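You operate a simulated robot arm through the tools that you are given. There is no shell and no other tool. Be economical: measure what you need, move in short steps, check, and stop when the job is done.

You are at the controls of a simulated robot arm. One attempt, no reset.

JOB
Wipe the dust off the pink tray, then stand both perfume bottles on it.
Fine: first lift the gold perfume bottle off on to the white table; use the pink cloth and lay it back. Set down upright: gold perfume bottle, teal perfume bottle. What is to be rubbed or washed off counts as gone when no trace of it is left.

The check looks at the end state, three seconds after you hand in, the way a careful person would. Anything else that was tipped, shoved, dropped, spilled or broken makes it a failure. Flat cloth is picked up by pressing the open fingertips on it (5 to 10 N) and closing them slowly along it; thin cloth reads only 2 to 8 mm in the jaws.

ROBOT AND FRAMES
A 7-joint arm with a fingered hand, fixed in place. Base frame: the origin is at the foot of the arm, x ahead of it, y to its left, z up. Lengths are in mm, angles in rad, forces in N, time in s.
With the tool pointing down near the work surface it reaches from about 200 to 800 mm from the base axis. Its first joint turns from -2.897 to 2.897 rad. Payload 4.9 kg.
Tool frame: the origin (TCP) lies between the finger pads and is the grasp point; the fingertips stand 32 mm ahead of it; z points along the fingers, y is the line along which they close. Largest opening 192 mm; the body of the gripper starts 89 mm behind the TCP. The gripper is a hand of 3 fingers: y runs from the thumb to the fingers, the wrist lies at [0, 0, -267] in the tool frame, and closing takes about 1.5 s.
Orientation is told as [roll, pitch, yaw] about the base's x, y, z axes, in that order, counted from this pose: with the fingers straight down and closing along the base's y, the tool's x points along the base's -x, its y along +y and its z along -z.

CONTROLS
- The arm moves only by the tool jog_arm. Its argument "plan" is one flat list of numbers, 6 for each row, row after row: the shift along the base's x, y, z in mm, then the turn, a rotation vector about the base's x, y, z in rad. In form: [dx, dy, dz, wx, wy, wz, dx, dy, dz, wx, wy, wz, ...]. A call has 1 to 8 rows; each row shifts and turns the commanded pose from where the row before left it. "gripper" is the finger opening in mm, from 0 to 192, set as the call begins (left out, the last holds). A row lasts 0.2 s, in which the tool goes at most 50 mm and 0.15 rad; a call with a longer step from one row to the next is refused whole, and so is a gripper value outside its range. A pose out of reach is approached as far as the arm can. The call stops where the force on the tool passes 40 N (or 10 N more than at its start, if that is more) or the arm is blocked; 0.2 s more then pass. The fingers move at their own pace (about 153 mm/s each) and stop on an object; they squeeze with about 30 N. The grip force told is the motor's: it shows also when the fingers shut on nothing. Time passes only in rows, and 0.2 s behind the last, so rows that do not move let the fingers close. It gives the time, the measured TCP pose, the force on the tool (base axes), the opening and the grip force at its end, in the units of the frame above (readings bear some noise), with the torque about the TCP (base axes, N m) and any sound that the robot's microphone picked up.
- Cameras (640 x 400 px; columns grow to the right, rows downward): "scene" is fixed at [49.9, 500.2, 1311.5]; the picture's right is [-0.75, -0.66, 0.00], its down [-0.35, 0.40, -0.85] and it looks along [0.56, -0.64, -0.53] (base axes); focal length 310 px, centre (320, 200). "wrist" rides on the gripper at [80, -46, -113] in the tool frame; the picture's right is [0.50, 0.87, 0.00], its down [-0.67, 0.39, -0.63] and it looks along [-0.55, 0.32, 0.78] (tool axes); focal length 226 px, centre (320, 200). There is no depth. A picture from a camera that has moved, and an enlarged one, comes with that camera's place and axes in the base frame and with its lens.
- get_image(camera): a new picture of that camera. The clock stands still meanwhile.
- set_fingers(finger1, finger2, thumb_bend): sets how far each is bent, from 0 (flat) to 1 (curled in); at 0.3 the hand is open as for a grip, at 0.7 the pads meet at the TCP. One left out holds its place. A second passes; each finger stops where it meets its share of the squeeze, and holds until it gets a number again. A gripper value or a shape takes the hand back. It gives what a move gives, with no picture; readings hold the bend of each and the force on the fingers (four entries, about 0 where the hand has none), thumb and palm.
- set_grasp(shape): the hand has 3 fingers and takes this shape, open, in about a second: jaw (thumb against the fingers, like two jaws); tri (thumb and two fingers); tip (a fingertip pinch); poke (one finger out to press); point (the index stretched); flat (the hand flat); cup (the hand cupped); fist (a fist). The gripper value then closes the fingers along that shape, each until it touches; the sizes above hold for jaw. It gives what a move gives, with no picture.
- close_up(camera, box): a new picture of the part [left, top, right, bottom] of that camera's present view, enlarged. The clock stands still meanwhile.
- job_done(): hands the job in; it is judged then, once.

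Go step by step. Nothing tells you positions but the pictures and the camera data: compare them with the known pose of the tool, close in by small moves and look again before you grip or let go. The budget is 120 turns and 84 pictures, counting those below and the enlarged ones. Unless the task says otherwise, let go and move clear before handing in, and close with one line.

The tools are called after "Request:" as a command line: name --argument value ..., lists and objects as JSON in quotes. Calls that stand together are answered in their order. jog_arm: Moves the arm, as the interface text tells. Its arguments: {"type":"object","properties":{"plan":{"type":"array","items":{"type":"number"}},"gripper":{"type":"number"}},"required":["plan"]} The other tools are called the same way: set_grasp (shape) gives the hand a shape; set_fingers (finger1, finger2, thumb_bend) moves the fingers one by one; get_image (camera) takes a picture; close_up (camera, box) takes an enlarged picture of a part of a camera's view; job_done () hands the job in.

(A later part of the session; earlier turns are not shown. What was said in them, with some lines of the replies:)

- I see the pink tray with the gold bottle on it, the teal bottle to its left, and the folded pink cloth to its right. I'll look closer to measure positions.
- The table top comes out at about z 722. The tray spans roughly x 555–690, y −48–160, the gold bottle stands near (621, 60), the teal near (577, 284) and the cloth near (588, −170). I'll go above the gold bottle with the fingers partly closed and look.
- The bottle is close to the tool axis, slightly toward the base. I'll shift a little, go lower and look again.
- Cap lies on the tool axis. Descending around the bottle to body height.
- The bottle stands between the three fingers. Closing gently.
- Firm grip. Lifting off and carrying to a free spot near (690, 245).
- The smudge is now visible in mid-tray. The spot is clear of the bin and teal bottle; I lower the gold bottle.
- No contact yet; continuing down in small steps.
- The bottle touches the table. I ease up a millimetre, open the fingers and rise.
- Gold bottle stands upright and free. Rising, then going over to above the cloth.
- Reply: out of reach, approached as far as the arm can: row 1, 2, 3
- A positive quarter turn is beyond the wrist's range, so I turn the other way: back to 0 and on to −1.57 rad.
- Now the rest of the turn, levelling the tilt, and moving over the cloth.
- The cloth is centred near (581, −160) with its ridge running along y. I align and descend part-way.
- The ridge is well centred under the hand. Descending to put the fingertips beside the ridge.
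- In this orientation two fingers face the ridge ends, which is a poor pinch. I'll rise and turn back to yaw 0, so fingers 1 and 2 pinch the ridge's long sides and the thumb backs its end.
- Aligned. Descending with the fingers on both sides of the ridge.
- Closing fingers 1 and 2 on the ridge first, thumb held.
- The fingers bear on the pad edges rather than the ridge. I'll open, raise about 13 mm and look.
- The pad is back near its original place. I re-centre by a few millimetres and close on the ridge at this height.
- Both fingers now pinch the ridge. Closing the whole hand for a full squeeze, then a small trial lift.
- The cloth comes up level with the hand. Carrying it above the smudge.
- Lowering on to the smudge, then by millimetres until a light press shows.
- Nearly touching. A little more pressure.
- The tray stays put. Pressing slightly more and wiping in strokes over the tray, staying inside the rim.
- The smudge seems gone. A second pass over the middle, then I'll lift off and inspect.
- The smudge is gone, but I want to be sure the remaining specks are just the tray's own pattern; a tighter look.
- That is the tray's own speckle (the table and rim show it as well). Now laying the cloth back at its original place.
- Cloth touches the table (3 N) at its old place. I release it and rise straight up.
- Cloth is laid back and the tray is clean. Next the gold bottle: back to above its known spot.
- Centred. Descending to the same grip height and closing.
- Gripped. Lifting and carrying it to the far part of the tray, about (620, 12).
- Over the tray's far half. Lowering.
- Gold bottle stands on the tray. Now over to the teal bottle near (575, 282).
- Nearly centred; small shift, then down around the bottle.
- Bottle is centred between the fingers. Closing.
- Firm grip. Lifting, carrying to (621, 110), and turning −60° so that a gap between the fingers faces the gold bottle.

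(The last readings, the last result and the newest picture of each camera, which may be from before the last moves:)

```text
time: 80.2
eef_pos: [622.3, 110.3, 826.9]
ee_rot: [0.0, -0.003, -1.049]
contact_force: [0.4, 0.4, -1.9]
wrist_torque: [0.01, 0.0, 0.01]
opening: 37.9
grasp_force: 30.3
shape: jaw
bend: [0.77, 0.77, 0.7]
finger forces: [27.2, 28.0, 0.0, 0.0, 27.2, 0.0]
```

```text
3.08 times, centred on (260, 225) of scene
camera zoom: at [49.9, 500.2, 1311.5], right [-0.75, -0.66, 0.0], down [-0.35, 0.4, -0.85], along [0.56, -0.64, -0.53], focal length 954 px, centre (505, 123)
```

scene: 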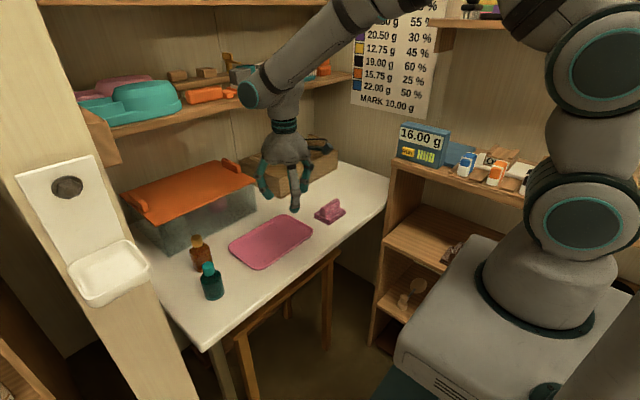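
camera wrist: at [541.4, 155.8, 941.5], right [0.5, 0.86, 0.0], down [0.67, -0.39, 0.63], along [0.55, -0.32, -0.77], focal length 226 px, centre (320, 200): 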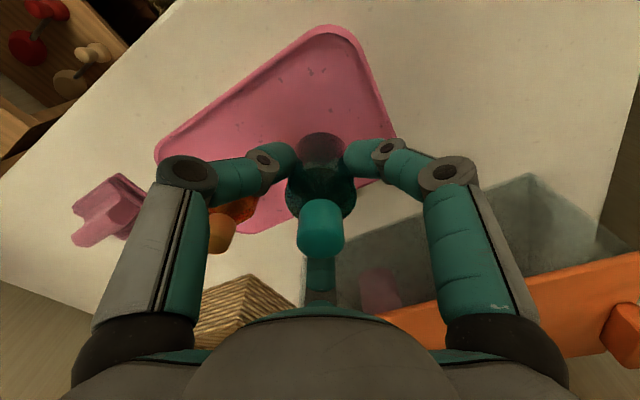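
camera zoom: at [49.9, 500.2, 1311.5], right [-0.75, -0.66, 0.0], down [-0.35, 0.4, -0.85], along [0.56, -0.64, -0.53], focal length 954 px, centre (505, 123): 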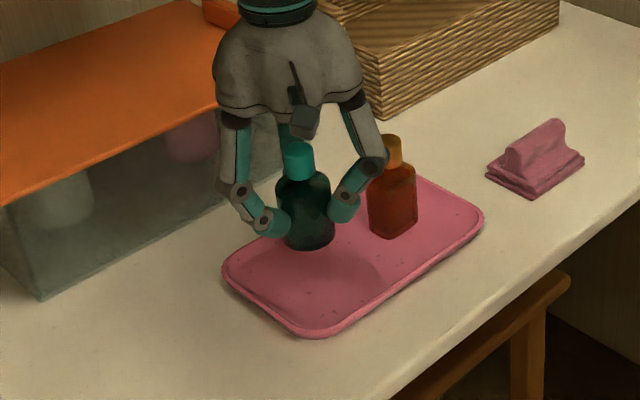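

Thumb and fingers clear the gold bottle. Lowering the teal bottle.

Request:
jog_arm --plan '[0, 0, -20, 0, 0, 0, 0, 0, -15, 0, 0, 0, 0, 0, -2, 0, 0, 0, 0, 0, 0, 0, 0, 0]'

Request:
jog_arm --plan '[0, 0, -1, 0, 0, 0, 0, 0, 0, 0, 0, 0]'

Request:
jog_arm --plan '[0, 0, -1, 0, 0, 0, 0, 0, 0, 0, 0, 0]'

Request:
jog_arm --plan '[0, 0, -1, 0, 0, 0, 0, 0, 0, 0, 0, 0]'

```text
time: 81.2
eef_pos: [621.2, 110.9, 792.8]
ee_rot: [0.0, -0.002, -1.048]
contact_force: [0.5, 0.3, -1.6]
wrist_torque: [0.0, -0.02, 0.0]
opening: 38.2
grasp_force: 29.9
shape: jaw
bend: [0.77, 0.77, 0.7]
finger forces: [27.2, 28.0, 0.0, 0.1, 27.3, 0.1]
```

```text
time: 81.8
eef_pos: [621.0, 110.9, 791.5]
ee_rot: [-0.001, -0.001, -1.05]
contact_force: [0.3, -0.8, -1.6]
wrist_torque: [0.02, -0.03, 0.01]
opening: 38.1
grasp_force: 29.8
shape: jaw
bend: [0.77, 0.77, 0.7]
finger forces: [27.2, 27.9, 0.1, 0.1, 27.4, 0.0]
```

```text
time: 82.4
eef_pos: [622.5, 110.6, 790.0]
ee_rot: [-0.001, -0.002, -1.048]
contact_force: [0.7, 0.8, -1.6]
wrist_torque: [-0.01, 0.01, -0.03]
opening: 37.7
grasp_force: 30.0
shape: jaw
bend: [0.77, 0.77, 0.7]
finger forces: [27.2, 28.0, 0.0, 0.0, 27.3, 0.1]
```

```text
time: 83.0
eef_pos: [621.1, 110.8, 788.0]
ee_rot: [-0.002, -0.001, -1.049]
contact_force: [0.0, -0.5, -1.5]
wrist_torque: [0.02, 0.0, 0.01]
opening: 37.9
grasp_force: 30.1
shape: jaw
bend: [0.77, 0.77, 0.7]
finger forces: [27.2, 27.9, 0.0, 0.0, 27.3, 0.0]
```

Request:
jog_arm --plan '[0, 0, -1, 0, 0, 0, 0, 0, 0, 0, 0, 0]'

Request:
jog_arm --plan '[0, 0, -1, 0, 0, 0, 0, 0, 0, 0, 0, 0]'

Request:
jog_arm --plan '[0, 0, -0.7, 0, 0, 0, 0, 0, 0, 0, 0, 0]'

Request:
close_up --camera "scene" --box '[220, 190, 310, 280]'

```text
time: 83.6
eef_pos: [621.5, 110.9, 787.9]
ee_rot: [-0.001, -0.001, -1.05]
contact_force: [-0.9, 0.4, -0.7]
wrist_torque: [-0.01, -0.03, 0.01]
opening: 37.6
grasp_force: 29.8
shape: jaw
bend: [0.77, 0.77, 0.7]
finger forces: [27.1, 28.0, 0.0, 0.0, 27.3, 0.0]
```

```text
time: 84.2
eef_pos: [622.3, 108.9, 786.6]
ee_rot: [-0.002, -0.003, -1.047]
contact_force: [-0.3, -0.5, -1.2]
wrist_torque: [0.03, 0.02, 0.03]
opening: 38.0
grasp_force: 30.8
shape: jaw
bend: [0.77, 0.77, 0.7]
finger forces: [27.2, 28.0, 0.0, 0.0, 27.3, 0.1]
```

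```text
time: 84.8
eef_pos: [622.3, 109.7, 784.7]
ee_rot: [-0.002, -0.001, -1.049]
contact_force: [-0.2, -0.7, -1.8]
wrist_torque: [0.0, -0.05, -0.02]
opening: 37.8
grasp_force: 29.7
shape: jaw
bend: [0.77, 0.77, 0.7]
finger forces: [27.1, 27.9, 0.0, 0.1, 27.4, 0.0]
```

```text
4.44 times, centred on (265, 235) of scene
camera zoom: at [49.9, 500.2, 1311.5], right [-0.75, -0.66, 0.0], down [-0.35, 0.4, -0.85], along [0.56, -0.64, -0.53], focal length 1378 px, centre (564, 44)
```

zoom: 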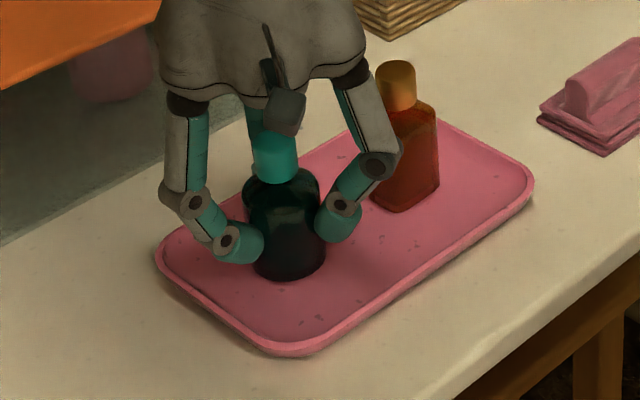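

Request:
jog_arm --plan '[0, 0, -0.7, 0, 0, 0, 0, 0, 0, 0, 0, 0]'

Request:
jog_arm --plan '[0, 0, -0.7, 0, 0, 0, 0, 0, 0, 0, 0, 0]'

Request:
jog_arm --plan '[0, 0, -0.7, 0, 0, 0, 0, 0, 0, 0, 0, 0]'

```text
time: 85.4
eef_pos: [621.3, 110.1, 784.0]
ee_rot: [-0.002, -0.001, -1.049]
contact_force: [-0.7, 0.5, -1.3]
wrist_torque: [0.01, 0.0, -0.03]
opening: 37.9
grasp_force: 30.1
shape: jaw
bend: [0.77, 0.77, 0.7]
finger forces: [27.2, 28.0, 0.1, 0.1, 27.3, 0.0]
```

```text
time: 86.0
eef_pos: [621.2, 110.0, 784.1]
ee_rot: [-0.002, -0.003, -1.049]
contact_force: [0.6, -1.0, -2.2]
wrist_torque: [0.01, 0.01, -0.01]
opening: 37.8
grasp_force: 29.6
shape: jaw
bend: [0.77, 0.77, 0.7]
finger forces: [27.1, 28.1, 0.0, 0.0, 27.3, 0.0]
```

```text
time: 86.6
eef_pos: [620.9, 111.5, 784.7]
ee_rot: [-0.001, -0.001, -1.049]
contact_force: [0.3, 1.2, -1.3]
wrist_torque: [-0.02, -0.02, 0.01]
opening: 38.2
grasp_force: 30.1
shape: jaw
bend: [0.77, 0.77, 0.7]
finger forces: [27.2, 28.0, 0.0, 0.1, 27.4, 0.0]
```

Request:
jog_arm --plan '[0, 0, -0.7, 0, 0, 0, 0, 0, 0, 0, 0, 0]'

Request:
jog_arm --plan '[0, 0, -0.7, 0, 0, 0, 0, 0, 0, 0, 0, 0]'

Request:
jog_arm --plan '[0, 0, -0.7, 0, 0, 0, 0, 0, 0, 0, 0, 0]'

```text
time: 87.2
eef_pos: [620.6, 110.7, 783.9]
ee_rot: [0.002, -0.003, -1.049]
contact_force: [-0.4, 2.0, 3.7]
wrist_torque: [0.0, 0.02, -0.01]
opening: 37.9
grasp_force: 30.1
shape: jaw
bend: [0.77, 0.77, 0.7]
finger forces: [28.2, 28.3, 0.0, 0.1, 28.6, 0.0]
```

```text
time: 87.8
eef_pos: [622.6, 110.7, 783.4]
ee_rot: [0.0, -0.001, -1.049]
contact_force: [-4.7, 0.6, 15.5]
wrist_torque: [-0.06, 0.2, -0.06]
opening: 38.5
grasp_force: 30.1
shape: jaw
bend: [0.77, 0.77, 0.7]
finger forces: [30.0, 29.8, 0.1, 0.1, 33.4, 0.0]
```

```text
time: 88.4
eef_pos: [620.8, 109.5, 783.0]
ee_rot: [0.002, -0.002, -1.049]
contact_force: [-3.4, -0.7, 23.0]
wrist_torque: [-0.09, 0.16, -0.08]
opening: 38.9
grasp_force: 30.2
shape: jaw
bend: [0.77, 0.77, 0.7]
finger forces: [31.3, 32.1, 0.0, 0.0, 34.9, 0.0]
```

It is down firmly; I ease up to relieve the force, then release and rise.

Request:
jog_arm --plan '[0, 0, 1.4, 0, 0, 0, 0, 0, 0, 0, 0, 0]'

Request:
jog_arm --plan '[0, 0, 0, 0, 0, 0, 0, 0, 0, 0, 0, 0, 0, 0, 0, 0, 0, 0, 0, 0, 0, 0, 0, 0]' --gripper 80

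Request:
get_image --camera "wrist"

```text
time: 89.0
eef_pos: [619.6, 110.1, 783.1]
ee_rot: [-0.001, -0.002, -1.048]
contact_force: [3.0, -0.3, 11.4]
wrist_torque: [-0.04, -0.11, -0.02]
opening: 38.8
grasp_force: 29.8
shape: jaw
bend: [0.77, 0.77, 0.7]
finger forces: [31.2, 33.4, 0.0, 0.1, 29.6, 0.1]
```

```text
time: 90.0
eef_pos: [621.1, 110.2, 783.1]
ee_rot: [-0.003, 0.0, -1.049]
contact_force: [0.5, 0.2, -0.4]
wrist_torque: [0.01, -0.01, 0.03]
opening: 79.8
grasp_force: 0.0
shape: jaw
bend: [0.41, 0.41, 0.7]
finger forces: [0.0, 0.0, 0.0, 0.0, 0.0, 0.0]
```

```text
18 pictures are left
camera wrist: at [540.3, 155.5, 897.3], right [0.5, 0.86, 0.0], down [0.67, -0.39, 0.63], along [0.55, -0.32, -0.78], focal length 226 px, centre (320, 200)
```

wrist: 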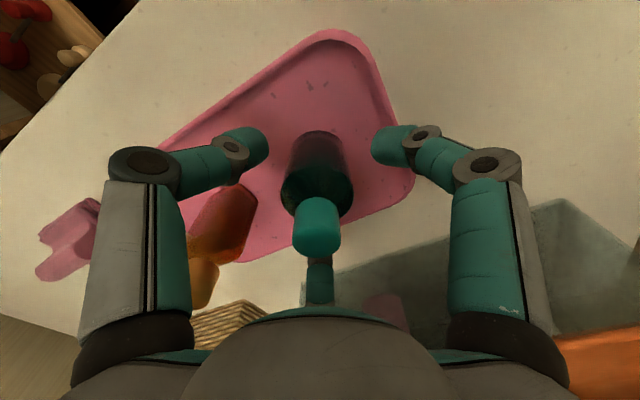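

Released and standing. Rising clear.

Request:
jog_arm --plan '[0, 0, 15, 0, 0, 0, 0, 0, 35, 0, 0, 0, 0, 0, 40, 0, 0, 0, 0, 0, 45, 0, 0, 0, 0, 0, 45, 0, 0, 0, 0, 0, 40, 0, 0, 0, 0, 0, 0, 0, 0, 0]'

Request:
get_image --camera "scene"

Request:
close_up --camera "scene" --box '[200, 170, 360, 290]'

Request:
get_image --camera "wrist"

```text
time: 91.6
eef_pos: [622.7, 110.8, 1005.0]
ee_rot: [-0.001, 0.0, -1.049]
contact_force: [0.8, 0.6, 0.0]
wrist_torque: [-0.01, 0.01, 0.01]
opening: 79.6
grasp_force: 0.1
shape: jaw
bend: [0.41, 0.41, 0.7]
finger forces: [0.0, 0.0, 0.0, 0.1, 0.0, 0.1]
```

```text
17 pictures are left
```

scene: 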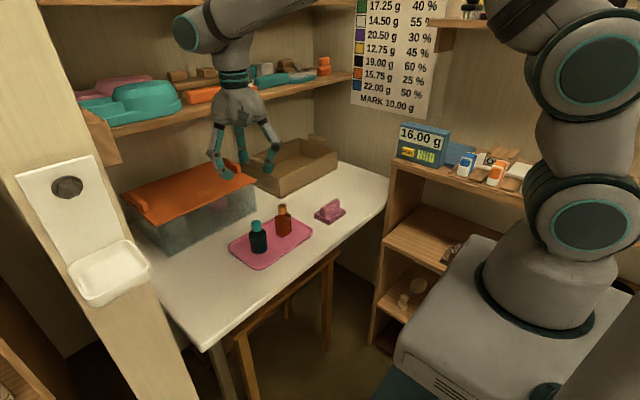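

```text
3.33 times, centred on (280, 230) of scene
camera zoom: at [49.9, 500.2, 1311.5], right [-0.75, -0.66, 0.0], down [-0.35, 0.4, -0.85], along [0.56, -0.64, -0.53], focal length 1033 px, centre (453, 100)
```

zoom: 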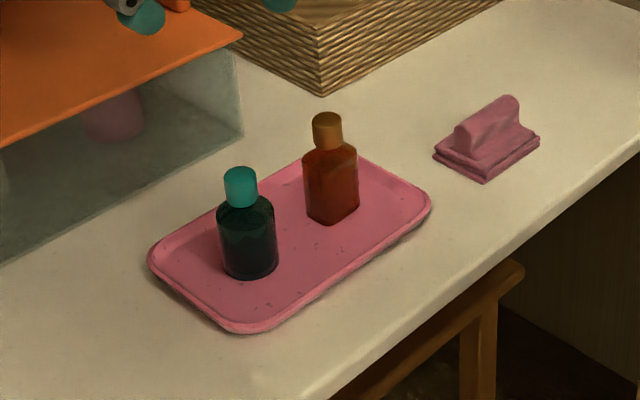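

```text
15 pictures are left
camera wrist: at [542.6, 156.3, 1119.0], right [0.5, 0.86, 0.0], down [0.67, -0.39, 0.63], along [0.55, -0.32, -0.78], focal length 226 px, centre (320, 200)
```

wrist: 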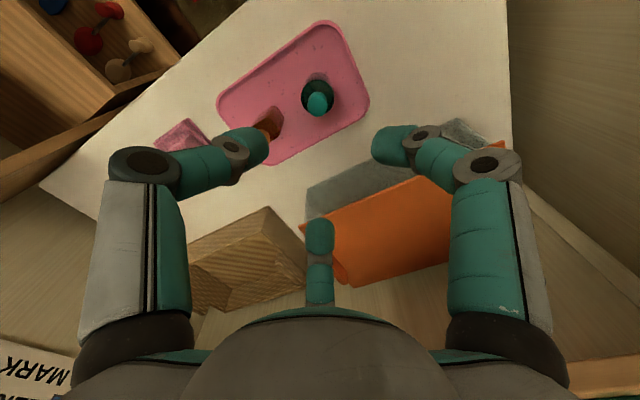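

Both bottles stand upright on the wiped tray. The cloth is back in its place, nothing else was disturbed, and the hand is clear.

Request:
job_done

```text
The job is handed in.
```

I've handed the job in: the dust smudge is wiped off the pink tray, both perfume bottles stand upright on it, and the pink cloth is back in its place. The small specks still on the tray look like its own pattern, since the table and rim show them too.
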